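You operate a simulated robot arm through the tools that you are given. There is no shell and no other tool. Be economical: measure what you need, move in short steps, check, and stop when the job is done.

You run a simulated two-armed robot. Do the job below in one go: nothing can be reset, and whatever is moved stays where it is left.

## Task
Hold the green light on the top of the grey workbench steady with one hand and press the green light dome to switch it on with the other.

The check looks at the end state, three seconds after you hand in, the way a careful person would. Anything else that was tipped, shoved, dropped, spilled or broken makes it a failure.

## Robot
Two 7-joint arms with two-finger parallel grippers on one trunk, on a base that drives. Base frame: it is fixed to the floor where the robot stands at the start and does not move with it; the origin is under the middle of the robot, x ahead of it, y to its left, z up; the surface under the hand at the start is at about z = 0.85. Readings come in m, rad, newtons and seconds.
The left shoulder is at the start at [0.05, 0.209, 1.196], the right one opposite. With the tool pointing down near the work surface each hand reaches from about 0.24 to 0.9 m from the robot's upright axis, wherever it stands, measured 20 degrees to its own side. Places, roughly: green light (5x5x9 cm) [0.7, 0, 0.9]; green light dome [0.7, 0, 0.9]. Payload 4.4 kg a hand.
Tool frame (each hand has its own): the origin (TCP) lies between the finger pads and is the grasp point; the fingertips stand 0.023 m ahead of it; z points along the fingers, y is the line along which they close. The gripper opens to 0.094 m. The fingers are 0.038 m wide and 0.01 m thick; the gripper's body (0.054 by 0.096 m) begins 0.039 m behind the TCP.
Orientation is that of the tool frame in the base frame, as a unit quaternion [x, y, z, w]. With the fingers straight down and closing along the base's y, the tool's x points along the base's -x, its y along +y and its z along -z.

## Interface
- The arms move only by the tool step_arm. It takes "left_deltas", "right_deltas" or both (then of equal length, played together; a hand with none holds still); each is text: rows parted by semicolons, each of 6 numbers parted by spaces: the shift along the base's x, y, z in m, then the turn, a rotation vector about the base's x, y, z in rad. In form: dx dy dz ax ay az; .... A call has 1 to 12 rows; each row shifts and turns the commanded pose from where the row before left it. "left_hand" and "right_hand" are, for a hand that has rows, the opening in per cent of the stroke, from 0 (shut) to 100 (fully open), set as the call begins (left out, the last holds). A row lasts 0.2 s, in which the tool goes at most 0.05 m and 0.15 rad; a call with a longer step from one row to the next is refused whole, and so is a gripper value outside its range. Where a pose cannot be reached the arm comes as near as it can. A force on the tool above 40 N (or 10 N above the force at the start of the call, whichever is more), or a blocked arm, ends the call early, and 0.2 s more pass. Each finger travels about 0.108 m/s and halts on what it meets, pressing with about 41 N; the grip force reading is that of the motor and also rises with nothing between the fingers. The clock runs only during rows and for 0.2 s after the last one: add rows that do not move to give the fingers time. The reply holds the time, the measured pose of the TCP, the force on the tool along the base axes, the opening and the grip force, in the units named above and with some noise, with the torque about the TCP (base axes, N m) and any sound that the robot's microphone picked up.
- Cameras (640 x 400 px; columns grow to the right, rows downward): "scene" is now at [0.1607, -0.0235, 1.381]; the picture's right is [-0.07, -1.00, 0.00], its down [-0.41, 0.03, -0.91] and it looks along [0.91, -0.06, -0.41] (base axes); focal length 276 px, centre (320, 200). "left" rides on the left gripper at [0.086, -0.016, -0.074] in its tool frame; the picture's right is [0.18, 0.98, 0.00], its down [-0.58, 0.11, -0.81] and it looks along [-0.79, 0.15, 0.59] (tool axes); focal length 243 px, centre (320, 200). "right" rides on the right gripper at [0.086, 0.016, -0.074] in its tool frame; the picture's right is [-0.18, 0.98, 0.00], its down [-0.58, -0.11, -0.81] and it looks along [-0.79, -0.15, 0.59] (tool axes); focal length 243 px, centre (320, 200). There is no depth. A picture from a camera that has moved, and an enlarged one, comes with that camera's place and axes in the base frame and with its lens. The place of the scene camera against the robot may be out by one fixed shift of up to 0.025 m in any direction.
- camera(camera): a new picture of that camera. No time passes.
- lift_body(by): slides the trunk up (or, below 0, down) by that many m; the arms and the scene camera ride with it, the base frame stays. It gives what a move gives, with no picture.
- roll_base(legs): drives the robot by 1 to 6 legs, each [ahead, left, turn to the left] in m, m and rad, along the robot's own axes; the way and the turn of a leg run together, so that a leg with both is an arc; at most 1.5 m and 3.142 rad a leg. The arms and the cameras ride along, it lands a little off, and it stops where it bumps. It gives what a move gives.
- pan_tilt(pan, tilt): turns the head with the scene camera to pan (to the left, within 1.396 rad either way) and tilt (down, from -0.506 to 1.204), counted from straight ahead of the robot. It gives what a move gives.
- zoom(camera, box): a new picture of the part [left, top, right, bottom] of that camera's present view, enlarged. No time passes.
- close_job(): hands the job in; it is judged then, once.

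Go step by step. Nothing tells you exact positions but the pictures and the camera data: compare them with the known pose of the tool, close in by small moves and look again before you grip or let go. The budget is 120 turns and 92 pictures, counting those below and the enlarged ones. Unless the task says otherwise, let go and move clear before handing in, and close with one line.

The tools are called after ">>>" by a JSON object that holds its "op" and its "data". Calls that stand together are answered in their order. step_arm: Moves the arms, as the interface text tells. Its arguments: {"type":"object","properties":{"left_deltas":{"type":"string"},"left_hand":{"type":"number"},"right_deltas":{"type":"string"},"right_hand":{"type":"number"}},"required":[]} The other tools are called the same way: lift_body (by) slides the trunk up or down; roll_base (legs) drives the base; pan_tilt (pan, tilt) turns the head that bears the scene camera; camera (camera) takes a picture; zoom (camera, box) takes an enlarged picture of a part of a camera's view; close_job () hands the job in.

At the start:

```text
time: 0.0
left_position: [0.6343, 0.2791, 1.2936]
left_orientation: [0.001, 1.0, 0.0, 0.001]
left_contact_force: [0.6, -0.8, 0.2]
left_ft_torque: [-0.02, -0.03, -0.01]
left_finger_gap: 0.094
left_grasp_force: 0.0
right_position: [0.476, -0.187, 1.2979]
right_orientation: [0.0, 1.0, 0.0, 0.0]
right_contact_force: [-0.1, -1.2, 0.0]
right_ft_torque: [0.02, 0.02, -0.01]
right_finger_gap: 0.0938
right_grasp_force: 0.0
trunk travel left (down, up): [-0.275, 0.288]
robot x, y, heading: [0.0002, -0.0017, -0.004]
head pan, tilt: [-0.066, 0.421]
```

scene: 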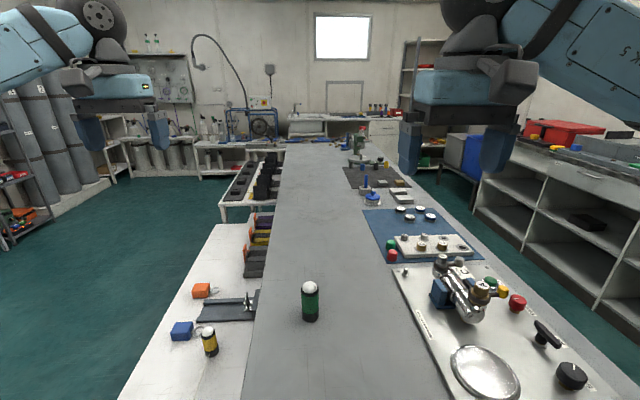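
right: 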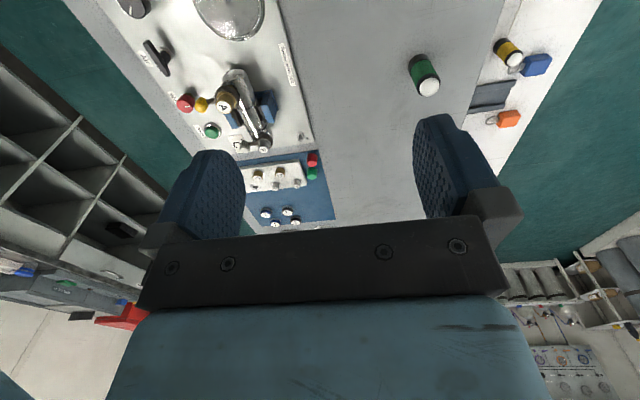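
left: 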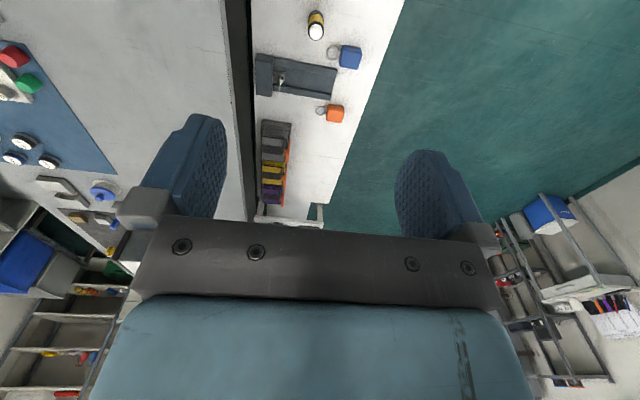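

The green light stands on the grey bench near [0.66..0.7, -0.02, 0.9], with a white dome on top. I'll take a closer look before moving.

>>> {"op": "zoom", "data": {"camera": "scene", "box": [270, 260, 350, 340]}}

>>> {"op": "zoom", "data": {"camera": "right", "box": [370, 30, 470, 120]}}

```text
5.00 times, centred on (310, 300) of scene
camera zoom: at [0.1607, -0.0235, 1.381], right [-0.07, -1.0, 0.0], down [-0.41, 0.03, -0.91], along [0.91, -0.06, -0.41], focal length 1383 px, centre (370, -300)
```

zoom: 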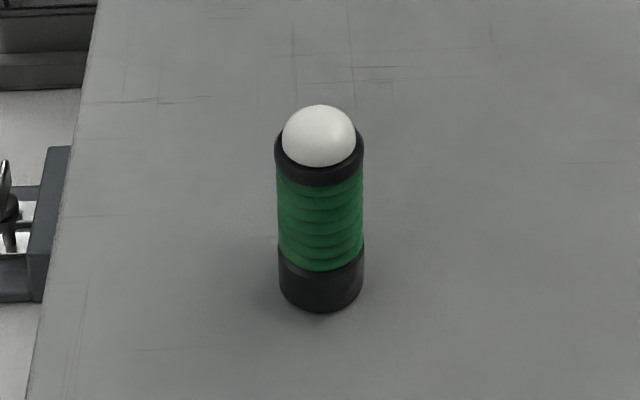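

```text
4.44 times, centred on (420, 75) of right
camera zoom: at [0.3896, -0.1711, 1.3731], right [0.18, 0.98, 0.0], down [0.58, -0.11, 0.81], along [0.79, -0.15, -0.59], focal length 1078 px, centre (-124, 756)
```

zoom: 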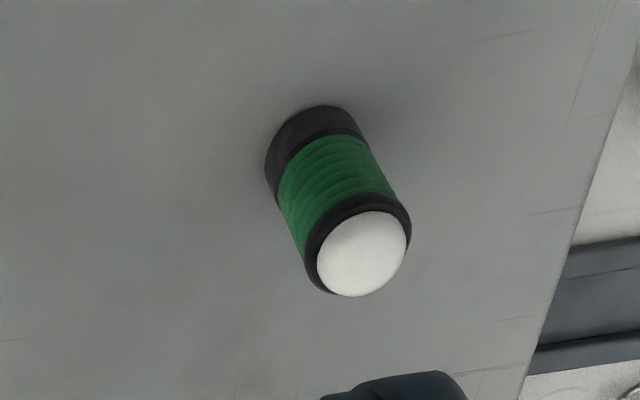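

I plan to have the left hand come in from the left, pointing nearly sideways with its camera side up, to grip the body. The right hand will press the dome from above with its fingers shut. First I turn the left hand high up, clear of everything.

>>> {"op": "step_arm", "data": {"left_deltas": "0 0.01 -0.01 0 0 0.143; 0 0.01 -0.01 0 0 0.143; 0 0.01 -0.01 0 0 0.143; 0 0.01 -0.01 0 0 0.143; 0 0.01 -0.01 0 0 0.143; 0 0.01 -0.01 0 0 0.143; 0 0 0 0 0 0.143; 0 0 0 0 0 0.143; 0 0 0 0 0 0.143; 0 0 0 0 0 0.143; 0 0 0 0 0 0.141; 0 0 0 0 0 0"}}

>>> {"op": "step_arm", "data": {"left_deltas": "0 0 0 -0.14 0 0; 0 0 0 -0.14 0 0; 0 0 0 -0.14 0 0; 0 0 0 -0.14 0 0; 0 0 0 -0.14 0 0; 0 0 0 -0.14 0 0; 0 0 0 -0.14 0 0; 0 0 0 -0.14 0 0; 0 0 0 -0.14 0 0; 0 0 0 0 0 0"}}

>>> {"op": "camera", "data": {"camera": "scene"}}

```text
time: 2.6
left_position: [0.6349, 0.3389, 1.2351]
left_orientation: [0.708, -0.707, -0.001, -0.001]
left_contact_force: [0.0, -0.4, 0.8]
left_ft_torque: [0.03, 0.03, -0.01]
left_finger_gap: 0.0941
left_grasp_force: 0.1
right_position: [0.4755, -0.1872, 1.2979]
right_orientation: [-0.001, 1.0, 0.0, 0.0]
right_contact_force: [-0.6, -0.7, 0.3]
right_ft_torque: [0.03, 0.04, 0.01]
right_finger_gap: 0.094
right_grasp_force: 0.1
trunk travel left (down, up): [-0.275, 0.288]
robot x, y, heading: [0.0008, -0.0007, 0.002]
head pan, tilt: [-0.066, 0.421]
```

```text
time: 4.8
left_position: [0.6343, 0.3381, 1.2356]
left_orientation: [-0.571, 0.573, -0.416, -0.416]
left_contact_force: [-0.1, -0.1, -0.3]
left_ft_torque: [0.01, 0.0, -0.05]
left_finger_gap: 0.0942
left_grasp_force: 0.1
right_position: [0.4773, -0.1868, 1.2976]
right_orientation: [0.0, 1.0, 0.0, 0.0]
right_contact_force: [-0.4, -0.8, 0.7]
right_ft_torque: [0.01, 0.02, 0.01]
right_finger_gap: 0.0943
right_grasp_force: 0.1
trunk travel left (down, up): [-0.275, 0.288]
robot x, y, heading: [-0.0029, -0.0013, 0.002]
head pan, tilt: [-0.066, 0.421]
```

```text
86 pictures are left
camera scene: at [0.1605, -0.0238, 1.381], right [-0.07, -1.0, 0.0], down [-0.41, 0.03, -0.91], along [0.91, -0.06, -0.41], focal length 276 px, centre (320, 200)
```

scene: 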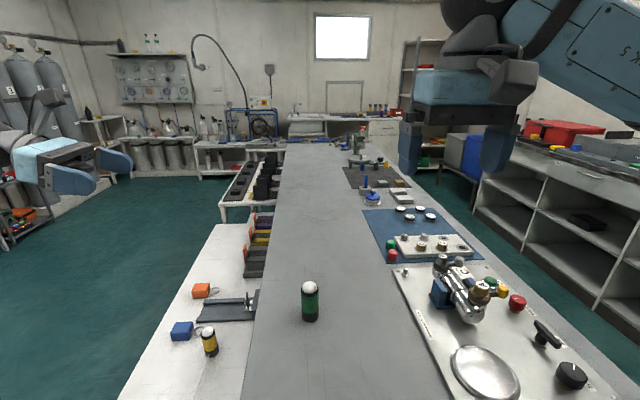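

The left hand now points sideways. Next I check the height of the things on the white table to the left, since the hand has to pass over them.

>>> {"op": "zoom", "data": {"camera": "scene", "box": [150, 250, 342, 370]}}

>>> {"op": "camera", "data": {"camera": "left"}}

>>> {"op": "camera", "data": {"camera": "right"}}

```text
3.33 times, centred on (246, 310) of scene
camera zoom: at [0.1605, -0.0238, 1.381], right [-0.07, -1.0, 0.0], down [-0.41, 0.03, -0.91], along [0.91, -0.06, -0.41], focal length 922 px, centre (567, -167)
```

zoom: 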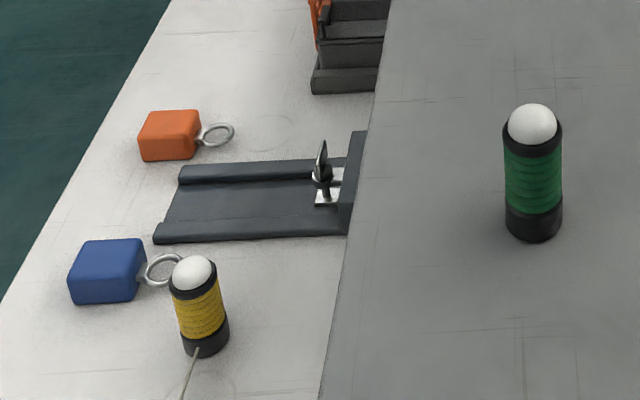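

```text
84 pictures are left
camera left: at [0.65, 0.3818, 1.3415], right [-0.98, -0.06, 0.17], down [-0.11, 0.95, -0.31], along [-0.15, -0.32, -0.94], focal length 243 px, centre (320, 200)
```

left: 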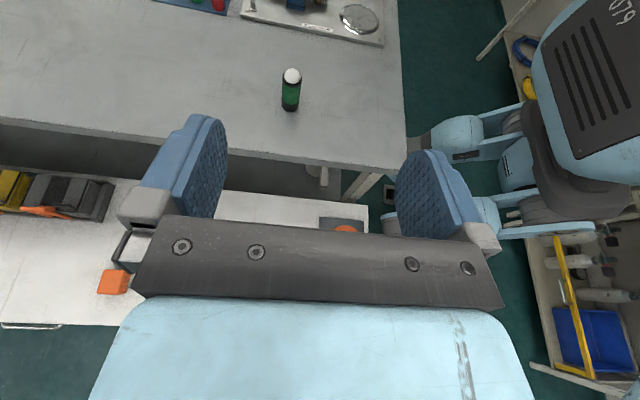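

```text
83 pictures are left
camera right: at [0.3894, -0.1715, 1.3731], right [0.18, 0.98, 0.0], down [0.58, -0.11, 0.81], along [0.79, -0.15, -0.59], focal length 243 px, centre (320, 200)
```

right: 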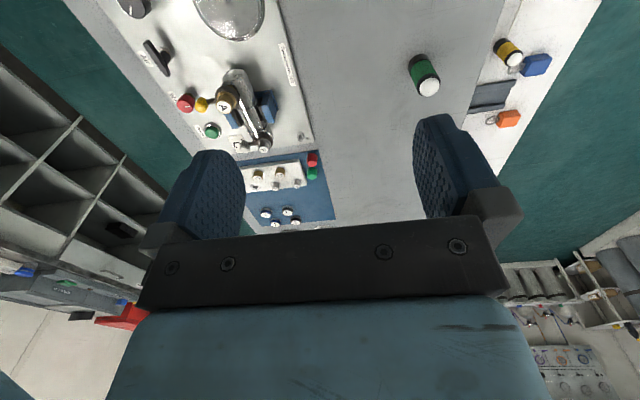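

The white table is clearly lower than the grey bench, so its items are no obstacle. I put the light at about [0.66, -0.015]; next I bring the left hand down to a standoff at its left.

>>> {"op": "step_arm", "data": {"left_deltas": "0.003 -0.019 -0.029 0 0 0;0.003 -0.019 -0.029 0 0 0;0.003 -0.019 -0.029 0 0 0;0.003 -0.019 -0.029 0 0 0;0.003 -0.019 -0.029 0 0 0;0.003 -0.019 -0.029 0 0 0;0.002 -0.019 -0.029 0 0 0;0.002 -0.019 -0.029 0 0 0;0.002 -0.019 -0.029 0 0 0;0.002 -0.019 -0.029 0 0 0;0 0 0 0 0 0"}}

>>> {"op": "camera", "data": {"camera": "left"}}

>>> {"op": "camera", "data": {"camera": "scene"}}

>>> {"op": "camera", "data": {"camera": "right"}}

```text
time: 7.2
left_position: [0.6612, 0.1496, 0.9462]
left_orientation: [-0.572, 0.572, -0.416, -0.416]
left_contact_force: [0.3, 0.3, -0.6]
left_ft_torque: [0.02, 0.01, 0.0]
left_finger_gap: 0.0939
left_grasp_force: 0.0
right_position: [0.4753, -0.1861, 1.2981]
right_orientation: [0.0, 1.0, 0.0, 0.001]
right_contact_force: [-0.3, 0.7, 0.3]
right_ft_torque: [-0.01, -0.02, -0.03]
right_finger_gap: 0.0941
right_grasp_force: 0.0
trunk travel left (down, up): [-0.275, 0.288]
robot x, y, heading: [-0.0017, -0.0005, -0.007]
head pan, tilt: [-0.066, 0.421]
```

```text
82 pictures are left
camera left: at [0.6767, 0.1938, 1.0521], right [-0.98, -0.06, 0.17], down [-0.11, 0.95, -0.3], along [-0.15, -0.32, -0.94], focal length 243 px, centre (320, 200)
```

left: 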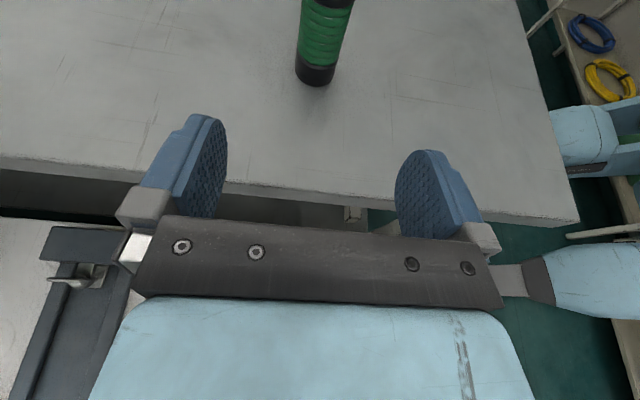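

```text
81 pictures are left
camera scene: at [0.1603, -0.0232, 1.381], right [-0.07, -1.0, 0.0], down [-0.41, 0.03, -0.91], along [0.91, -0.06, -0.41], focal length 276 px, centre (320, 200)
```

scene: 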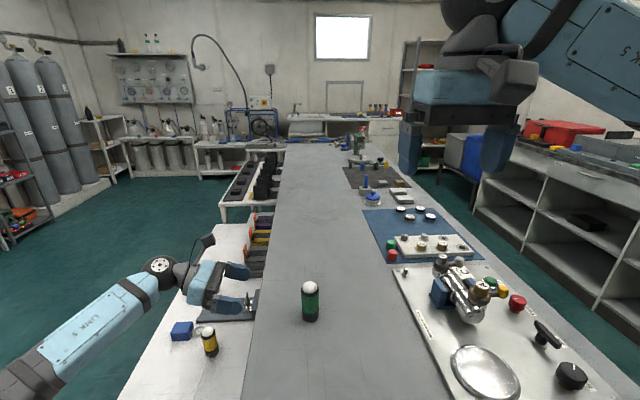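

```text
80 pictures are left
camera right: at [0.3892, -0.1709, 1.3733], right [0.18, 0.98, 0.0], down [0.58, -0.11, 0.81], along [0.79, -0.15, -0.59], focal length 243 px, centre (320, 200)
```

right: 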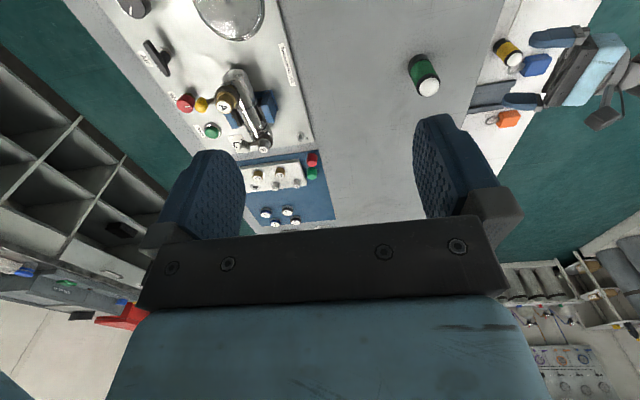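

The light's axis is at about [0.658, -0.02], lined up with the left hand. I move closer over the bench, lower to grip height and check.

>>> {"op": "step_arm", "data": {"left_deltas": "0 -0.03 -0.005 0 0 0;0 -0.03 -0.006 0 0 0;-0.002 -0.03 -0.01 0 0 0;0 0 -0.02 0 0 0;0 0 -0.02 0 0 0;0 0 0 0 0 0", "left_hand": 100}}

>>> {"op": "camera", "data": {"camera": "left"}}

>>> {"op": "zoom", "data": {"camera": "scene", "box": [200, 240, 360, 340]}}

>>> {"op": "zoom", "data": {"camera": "right", "box": [370, 20, 530, 120]}}

```text
time: 8.6
left_position: [0.6575, 0.055, 0.8836]
left_orientation: [-0.571, 0.573, -0.415, -0.416]
left_contact_force: [0.2, 0.6, -0.5]
left_ft_torque: [-0.01, -0.01, -0.01]
left_finger_gap: 0.0941
left_grasp_force: 0.0
right_position: [0.4765, -0.1864, 1.2978]
right_orientation: [0.0, 1.0, 0.0, 0.0]
right_contact_force: [0.0, 0.9, 0.2]
right_ft_torque: [0.0, 0.0, 0.0]
right_finger_gap: 0.0941
right_grasp_force: 0.0
trunk travel left (down, up): [-0.275, 0.288]
robot x, y, heading: [-0.0006, 0.0007, -0.003]
head pan, tilt: [-0.066, 0.421]
```

```text
79 pictures are left
camera left: at [0.6727, 0.0993, 0.989], right [-0.98, -0.06, 0.17], down [-0.11, 0.95, -0.3], along [-0.15, -0.32, -0.94], focal length 243 px, centre (320, 200)
```

left: 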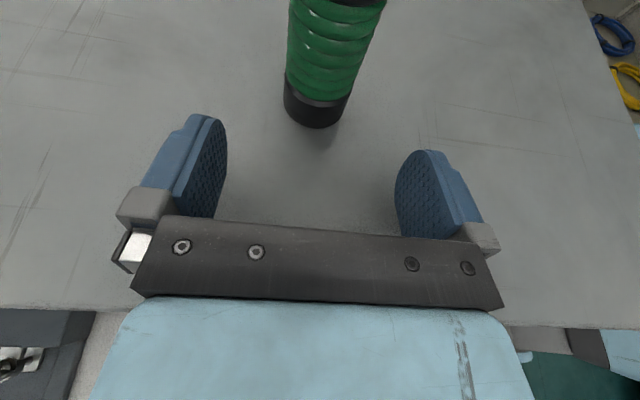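

```text
4.00 times, centred on (280, 290) of scene
camera zoom: at [0.1604, -0.0234, 1.381], right [-0.07, -1.0, 0.0], down [-0.41, 0.03, -0.91], along [0.91, -0.06, -0.41], focal length 1106 px, centre (480, -160)
```

zoom: 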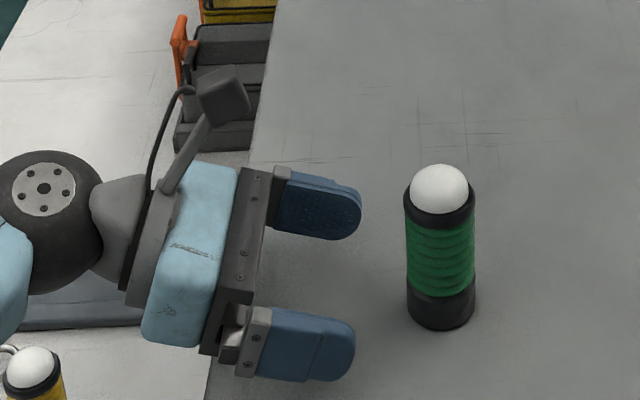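

```text
4.00 times, centred on (450, 70) of right
camera zoom: at [0.3894, -0.171, 1.3732], right [0.18, 0.98, 0.0], down [0.58, -0.11, 0.81], along [0.79, -0.15, -0.59], focal length 970 px, centre (-200, 720)
```

zoom: 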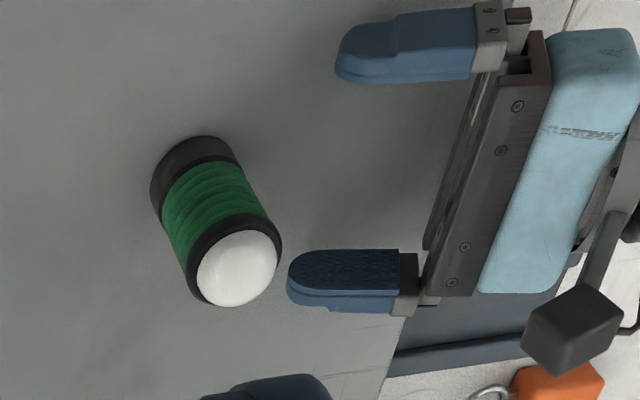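

Light and gripper are aligned to a few millimetres, with the light's axis at y of about -0.017. I advance so the fingers straddle it, then check before closing.

>>> {"op": "step_arm", "data": {"left_deltas": "0 -0.02 0 0 0 0;0 -0.02 0 0 0 0;0 -0.015 0 0 0 0;0 -0.01 0 0 0 0;0 0 0 0 0 0"}}

>>> {"op": "camera", "data": {"camera": "left"}}

>>> {"op": "zoom", "data": {"camera": "scene", "box": [230, 240, 390, 340]}}

>>> {"op": "zoom", "data": {"camera": "right", "box": [370, 20, 530, 120]}}

```text
time: 9.8
left_position: [0.6608, -0.0076, 0.8824]
left_orientation: [-0.572, 0.572, -0.416, -0.415]
left_contact_force: [0.1, 0.2, -0.8]
left_ft_torque: [0.02, 0.04, -0.01]
left_finger_gap: 0.0938
left_grasp_force: 0.1
right_position: [0.4745, -0.1872, 1.2984]
right_orientation: [0.0, 1.0, 0.0, 0.0]
right_contact_force: [-0.3, -0.1, 0.1]
right_ft_torque: [-0.01, -0.01, -0.01]
right_finger_gap: 0.0941
right_grasp_force: 0.0
trunk travel left (down, up): [-0.275, 0.288]
robot x, y, heading: [0.0032, -0.0044, 0.001]
head pan, tilt: [-0.066, 0.421]
```

```text
76 pictures are left
camera left: at [0.6753, 0.0352, 0.9887], right [-0.98, -0.06, 0.17], down [-0.11, 0.95, -0.3], along [-0.15, -0.32, -0.94], focal length 243 px, centre (320, 200)
```

left: 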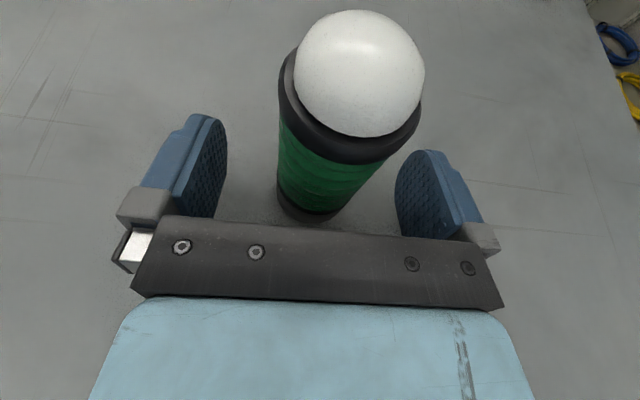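

```text
4.00 times, centred on (310, 290) of scene
camera zoom: at [0.1606, -0.0233, 1.381], right [-0.07, -1.0, 0.0], down [-0.41, 0.03, -0.91], along [0.91, -0.06, -0.41], focal length 1106 px, centre (360, -160)
```

zoom: 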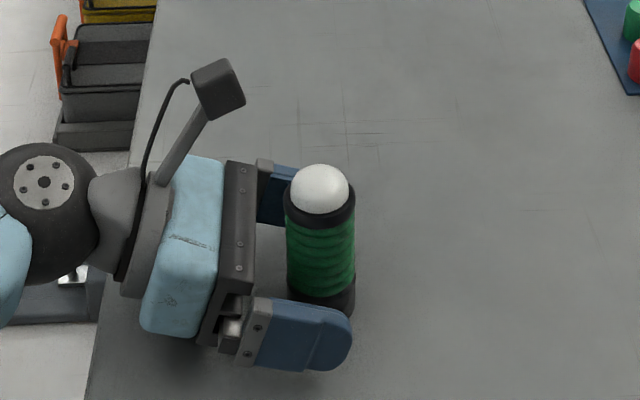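

```text
4.00 times, centred on (450, 70) of right
camera zoom: at [0.3896, -0.1709, 1.3731], right [0.18, 0.98, 0.0], down [0.58, -0.11, 0.81], along [0.79, -0.15, -0.59], focal length 970 px, centre (-200, 720)
```

zoom: 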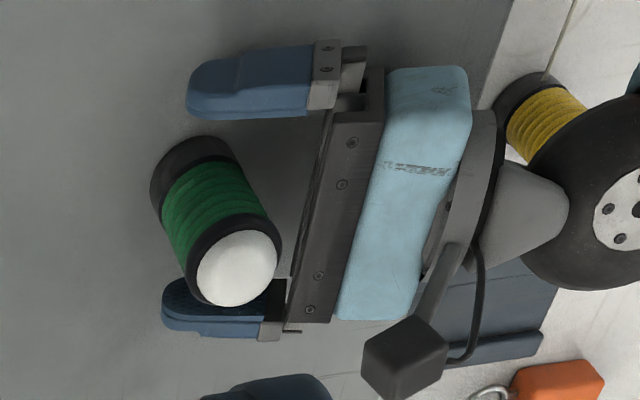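

The light is well between the fingers with the fingertips past its axis. Closing the left hand now.

>>> {"op": "step_arm", "data": {"left_deltas": "0 0 0 0 0 0;0 0 0 0 0 0;0 0 0 0 0 0;0 0 0 0 0 0", "left_hand": 30}}

>>> {"op": "camera", "data": {"camera": "left"}}

>>> {"op": "zoom", "data": {"camera": "scene", "box": [230, 240, 390, 340]}}

```text
time: 10.8
left_position: [0.6612, -0.0092, 0.8838]
left_orientation: [-0.572, 0.572, -0.416, -0.416]
left_contact_force: [0.5, -2.0, 0.0]
left_ft_torque: [-0.01, -0.07, 0.0]
left_finger_gap: 0.0408
left_grasp_force: 40.8
right_position: [0.4762, -0.1875, 1.2972]
right_orientation: [0.0, 1.0, 0.0, 0.0]
right_contact_force: [-0.2, 0.5, -0.1]
right_ft_torque: [0.0, -0.02, -0.01]
right_finger_gap: 0.094
right_grasp_force: 0.0
trunk travel left (down, up): [-0.275, 0.288]
robot x, y, heading: [-0.0018, -0.0001, -0.001]
head pan, tilt: [-0.066, 0.421]
```

```text
73 pictures are left
camera left: at [0.6752, 0.0352, 0.9886], right [-0.98, -0.06, 0.17], down [-0.11, 0.95, -0.3], along [-0.15, -0.32, -0.94], focal length 243 px, centre (320, 200)
```

left: 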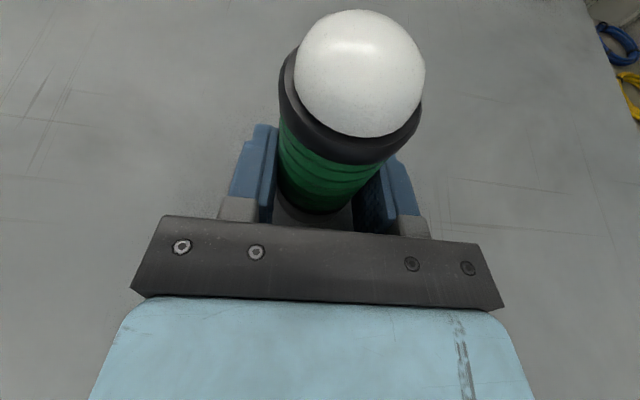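

```text
4.00 times, centred on (310, 290) of scene
camera zoom: at [0.1606, -0.0235, 1.381], right [-0.07, -1.0, 0.0], down [-0.41, 0.03, -0.91], along [0.91, -0.06, -0.41], focal length 1106 px, centre (360, -160)
```

zoom: 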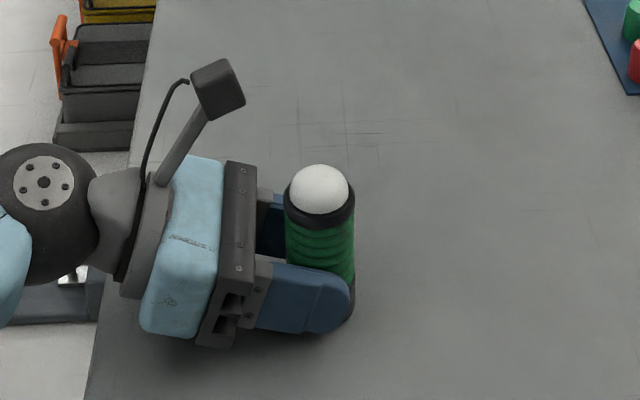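

The left hand holds the light firmly (gap 41 mm, 41 N), with its axis at about [0.661, -0.015]. Now I shut the right hand, tilt it to come in from the right (clear of the left wrist camera), and bring it to a hover.

>>> {"op": "step_arm", "data": {"right_deltas": "0.031 0.011 -0.033 0.1 0 0;0.031 0.011 -0.033 0.1 0 0;0.031 0.011 -0.033 0.1 0 0;0.031 0.011 -0.033 0.1 0 0;0.031 0.011 -0.033 0.1 0 0;0.030 0.011 -0.033 0.1 0 0;0 0.02 -0.02 0 0 0;0 0.02 -0.02 0 0 0;0 0.02 -0.02 0 0 0;0 0 0 0 0 0", "right_hand": 0}}

>>> {"op": "zoom", "data": {"camera": "scene", "box": [230, 200, 422, 320]}}

>>> {"op": "camera", "data": {"camera": "left"}}

>>> {"op": "camera", "data": {"camera": "right"}}

```text
time: 13.0
left_position: [0.6599, -0.0086, 0.8826]
left_orientation: [-0.572, 0.573, -0.415, -0.416]
left_contact_force: [0.0, -0.4, 1.2]
left_ft_torque: [-0.06, -0.05, -0.01]
left_finger_gap: 0.0407
left_grasp_force: 40.9
right_position: [0.6576, -0.0615, 1.0395]
right_orientation: [0.0, 0.955, 0.295, 0.001]
right_contact_force: [-0.2, 0.2, 0.4]
right_ft_torque: [0.0, 0.01, 0.02]
right_finger_gap: 0.0001
right_grasp_force: 41.1
trunk travel left (down, up): [-0.275, 0.288]
robot x, y, heading: [-0.0019, 0.0033, 0.002]
head pan, tilt: [-0.066, 0.421]
```

```text
3.33 times, centred on (326, 260) of scene
camera zoom: at [0.1605, -0.0237, 1.381], right [-0.07, -1.0, 0.0], down [-0.41, 0.03, -0.91], along [0.91, -0.06, -0.41], focal length 922 px, centre (300, 0)
```

zoom: 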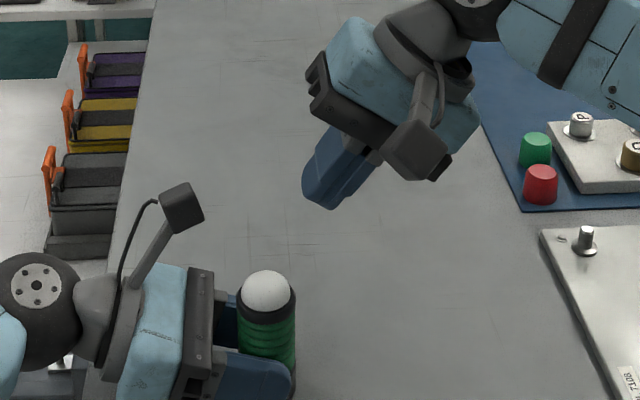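

```text
70 pictures are left
camera left: at [0.6752, 0.0351, 0.9886], right [-0.98, -0.06, 0.17], down [-0.11, 0.95, -0.3], along [-0.15, -0.32, -0.94], focal length 243 px, centre (320, 200)
```

left: 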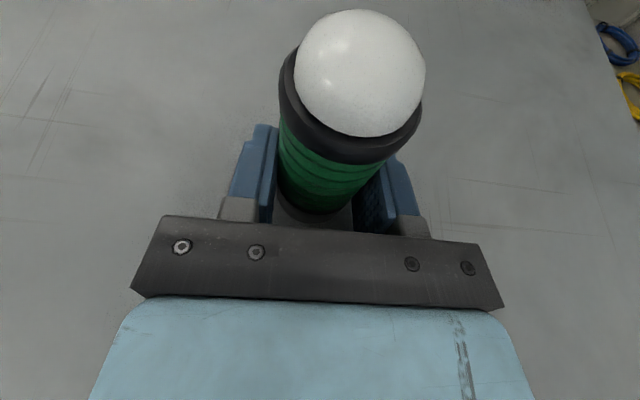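

```text
69 pictures are left
camera right: at [0.5726, -0.0905, 1.11], right [0.18, 0.81, 0.56], down [0.58, -0.55, 0.6], along [0.79, 0.21, -0.57], focal length 243 px, centre (320, 200)
```

right: 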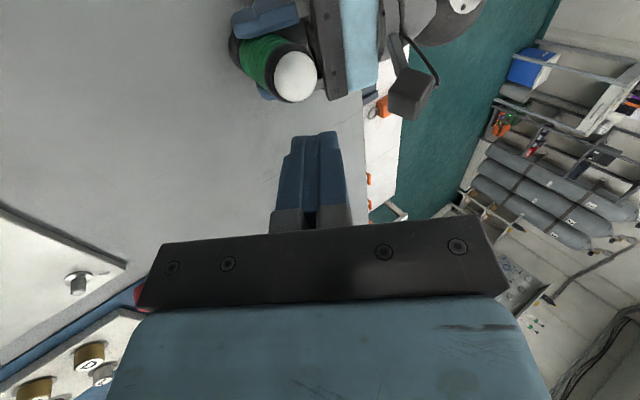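

The right hand hovers above and to the right, and the scene calibration agrees with the dome at about [0.661, -0.013]. I move the fingertip to about 2.5 cm above the dome and check.

>>> {"op": "step_arm", "data": {"right_deltas": "0.001 0.018 -0.018 0 0 0;0.001 0.0175 -0.018 0 0 0;0.001 0 -0.018 0 0 0;0 0 0 0 0 0"}}

>>> {"op": "zoom", "data": {"camera": "scene", "box": [230, 220, 390, 320]}}

>>> {"op": "camera", "data": {"camera": "left"}}

>>> {"op": "camera", "data": {"camera": "right"}}

```text
time: 14.0
left_position: [0.6602, -0.0089, 0.8827]
left_orientation: [-0.572, 0.572, -0.415, -0.416]
left_contact_force: [-0.5, 0.0, -0.9]
left_ft_torque: [-0.07, 0.0, 0.01]
left_finger_gap: 0.0407
left_grasp_force: 41.6
right_position: [0.6635, -0.0257, 0.9839]
right_orientation: [-0.001, 0.955, 0.296, 0.0]
right_contact_force: [0.4, -0.3, 0.0]
right_ft_torque: [0.0, 0.0, 0.02]
right_finger_gap: 0.0
right_grasp_force: 40.9
trunk travel left (down, up): [-0.275, 0.288]
robot x, y, heading: [-0.0, 0.0012, 0.006]
head pan, tilt: [-0.066, 0.421]
```

```text
4.00 times, centred on (310, 270) of scene
camera zoom: at [0.1607, -0.0235, 1.381], right [-0.07, -1.0, 0.0], down [-0.41, 0.03, -0.91], along [0.91, -0.06, -0.41], focal length 1106 px, centre (360, -80)
```

zoom: 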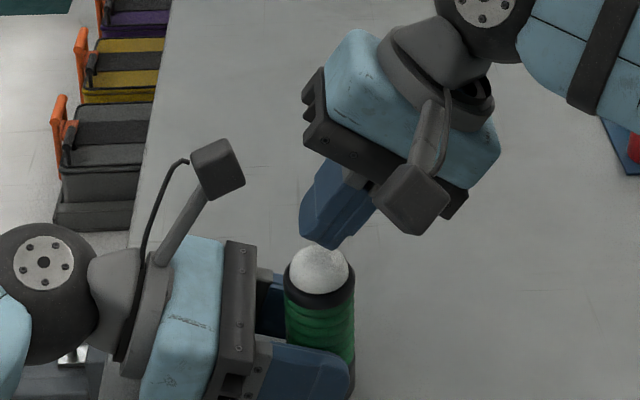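

```text
67 pictures are left
camera left: at [0.6753, 0.0353, 0.9885], right [-0.98, -0.06, 0.17], down [-0.11, 0.95, -0.3], along [-0.15, -0.32, -0.94], focal length 243 px, centre (320, 200)
```

left: 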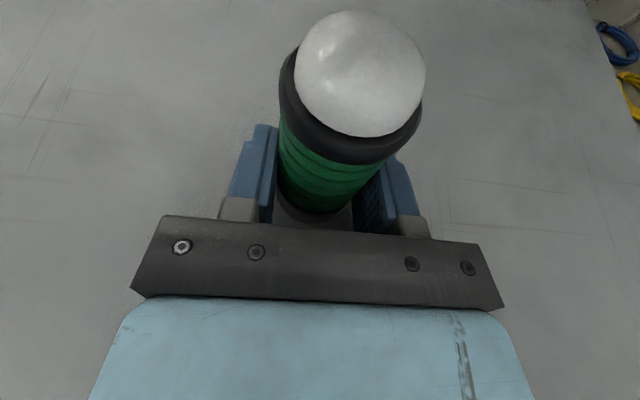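

```text
66 pictures are left
camera right: at [0.5767, -0.0546, 1.0555], right [0.18, 0.81, 0.56], down [0.58, -0.55, 0.6], along [0.79, 0.21, -0.57], focal length 243 px, centre (320, 200)
```

right: 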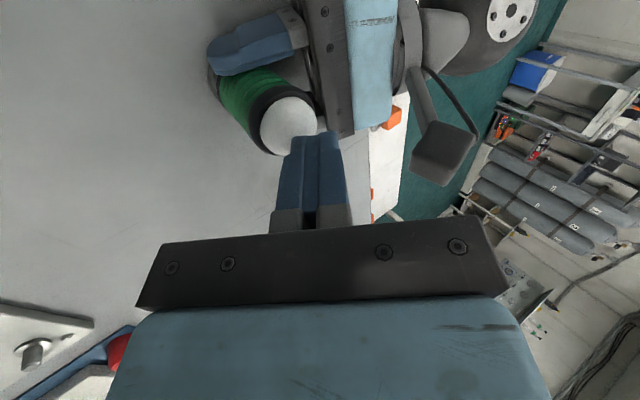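

The fingertip is centred over the dome in both views. Now I press straight down in small steps, watching the force.

>>> {"op": "step_arm", "data": {"right_deltas": "0 0.001 -0.005 0 0 0;0 0 -0.005 0 0 0;0 0 -0.003 0 0 0;0 0 -0.003 0 0 0"}}

>>> {"op": "zoom", "data": {"camera": "scene", "box": [260, 230, 372, 300]}}

>>> {"op": "camera", "data": {"camera": "left"}}

```text
time: 15.0
left_position: [0.6594, -0.0078, 0.8841]
left_orientation: [-0.572, 0.572, -0.415, -0.416]
left_contact_force: [0.7, -0.2, -0.1]
left_ft_torque: [-0.01, -0.09, 0.02]
left_finger_gap: 0.0406
left_grasp_force: 40.1
right_position: [0.6627, -0.0248, 0.9698]
right_orientation: [0.0, 0.955, 0.296, 0.0]
right_contact_force: [-0.2, 0.3, 3.6]
right_ft_torque: [0.03, 0.03, 0.01]
right_finger_gap: 0.0
right_grasp_force: 40.7
trunk travel left (down, up): [-0.275, 0.288]
robot x, y, heading: [0.0003, -0.0008, 0.002]
head pan, tilt: [-0.066, 0.421]
heard: click
```

```text
5.71 times, centred on (316, 265) of scene
camera zoom: at [0.1605, -0.0236, 1.381], right [-0.07, -1.0, 0.0], down [-0.41, 0.03, -0.91], along [0.91, -0.06, -0.41], focal length 1580 px, centre (343, -171)
```

zoom: 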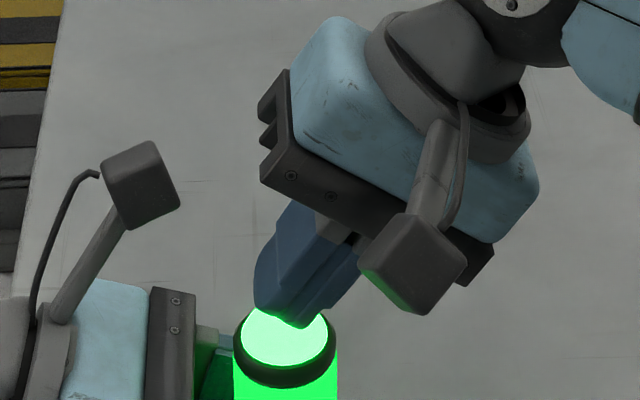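

```text
64 pictures are left
camera left: at [0.6752, 0.0352, 0.9885], right [-0.98, -0.06, 0.17], down [-0.11, 0.95, -0.3], along [-0.15, -0.32, -0.94], focal length 243 px, centre (320, 200)
```

left: 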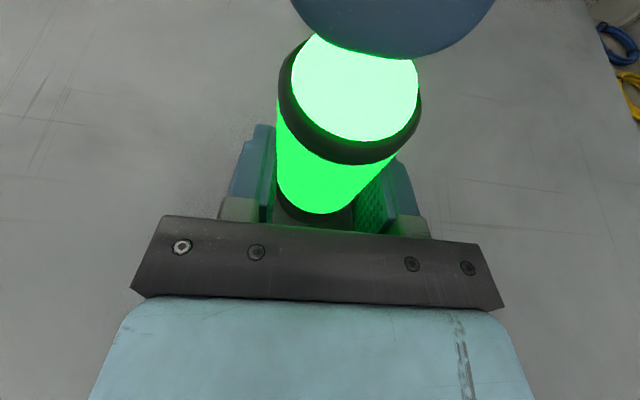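

It clicked and the light is on. I now lift the right hand straight up and away, and see whether it stays lit.

>>> {"op": "step_arm", "data": {"right_deltas": "0 0 0.01 0 0 0;0 0 0.02 0 0 0;0 -0.02 0.03 0 0 0;0 -0.03 0.03 0 0 0;0 -0.03 0.03 0 0 0;0 -0.03 0.03 0 0 0;0 0 0 0 0 0"}}

>>> {"op": "camera", "data": {"camera": "left"}}

```text
time: 16.6
left_position: [0.6606, -0.007, 0.8822]
left_orientation: [0.572, -0.572, 0.416, 0.416]
left_contact_force: [0.2, 0.2, 0.2]
left_ft_torque: [0.0, -0.02, -0.01]
left_finger_gap: 0.0409
left_grasp_force: 41.5
right_position: [0.6673, -0.1359, 1.1206]
right_orientation: [0.0, 0.955, 0.296, 0.0]
right_contact_force: [0.5, 0.1, 0.0]
right_ft_torque: [0.0, 0.02, -0.05]
right_finger_gap: 0.0
right_grasp_force: 41.2
trunk travel left (down, up): [-0.275, 0.288]
robot x, y, heading: [-0.0033, -0.0009, -0.001]
head pan, tilt: [-0.066, 0.421]
```

```text
63 pictures are left
camera left: at [0.6754, 0.0355, 0.9885], right [-0.98, -0.06, 0.18], down [-0.11, 0.95, -0.3], along [-0.15, -0.32, -0.94], focal length 243 px, centre (320, 200)
```

left: 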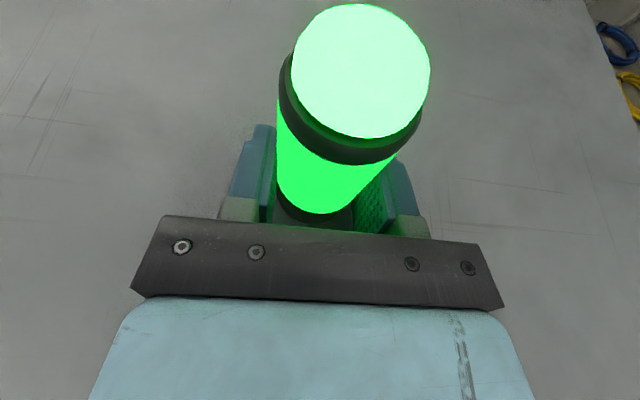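

The light stays on with the right hand clear. I open the left hand and back it straight out to the left.

>>> {"op": "step_arm", "data": {"left_deltas": "0 0 0 0 0 0;0 0 0 0 0 0;0 0 0 0 0 0;0 0 0 0 0 0", "left_hand": 100}}

>>> {"op": "step_arm", "data": {"left_deltas": "0 0.015 0 0 0 0;0 0.02 0 0 0 0;0 0.03 0.005 0 0 0;0 0.03 0.02 0 0 0;0 0.03 0.03 0 0 0;0 0.02 0.04 0 0 0;0 0.02 0.04 0 0 0;0 0 0 0 0 0"}}

>>> {"op": "camera", "data": {"camera": "scene"}}

```text
time: 17.6
left_position: [0.6598, -0.0087, 0.8819]
left_orientation: [-0.572, 0.573, -0.415, -0.416]
left_contact_force: [-0.2, -0.4, 1.0]
left_ft_torque: [-0.02, 0.04, 0.02]
left_finger_gap: 0.094
left_grasp_force: 0.0
right_position: [0.6673, -0.1358, 1.1195]
right_orientation: [0.0, 0.956, 0.295, 0.0]
right_contact_force: [0.4, 0.3, -0.3]
right_ft_torque: [-0.03, 0.02, 0.01]
right_finger_gap: 0.0
right_grasp_force: 41.1
trunk travel left (down, up): [-0.275, 0.288]
robot x, y, heading: [0.0006, 0.0013, -0.001]
head pan, tilt: [-0.066, 0.421]
```

```text
time: 19.4
left_position: [0.657, 0.1565, 1.0168]
left_orientation: [-0.571, 0.572, -0.415, -0.417]
left_contact_force: [-0.6, -0.4, 0.6]
left_ft_torque: [0.01, 0.02, -0.01]
left_finger_gap: 0.0943
left_grasp_force: 0.0
right_position: [0.6675, -0.1363, 1.1197]
right_orientation: [0.0, 0.955, 0.295, -0.001]
right_contact_force: [-0.7, 0.2, -0.2]
right_ft_torque: [-0.01, 0.0, 0.02]
right_finger_gap: 0.0
right_grasp_force: 41.4
trunk travel left (down, up): [-0.275, 0.288]
robot x, y, heading: [0.0024, 0.0002, -0.002]
head pan, tilt: [-0.066, 0.421]
```

```text
62 pictures are left
camera scene: at [0.1609, -0.0236, 1.3809], right [-0.07, -1.0, 0.0], down [-0.41, 0.03, -0.91], along [0.91, -0.06, -0.41], focal length 276 px, centre (320, 200)
```

scene: 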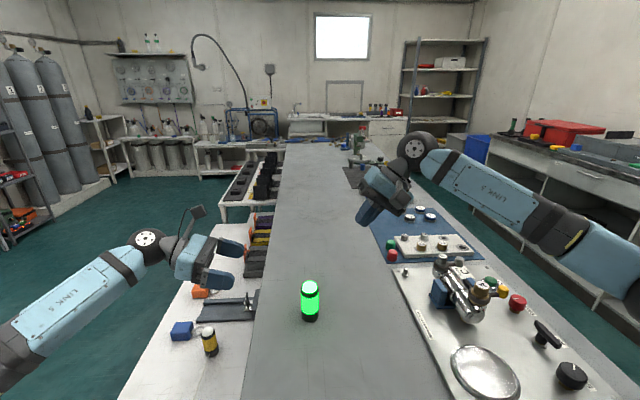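

The light stands upright in its place and is lit, both hands are clear, and nothing else has moved. Handing in.

>>> {"op": "close_job", "data": {}}

```text
The job is handed in.
```

The green light is switched on: I held it steady with the left hand, pressed the dome once with the right, then let go and moved both hands clear. It is still standing upright in its place.
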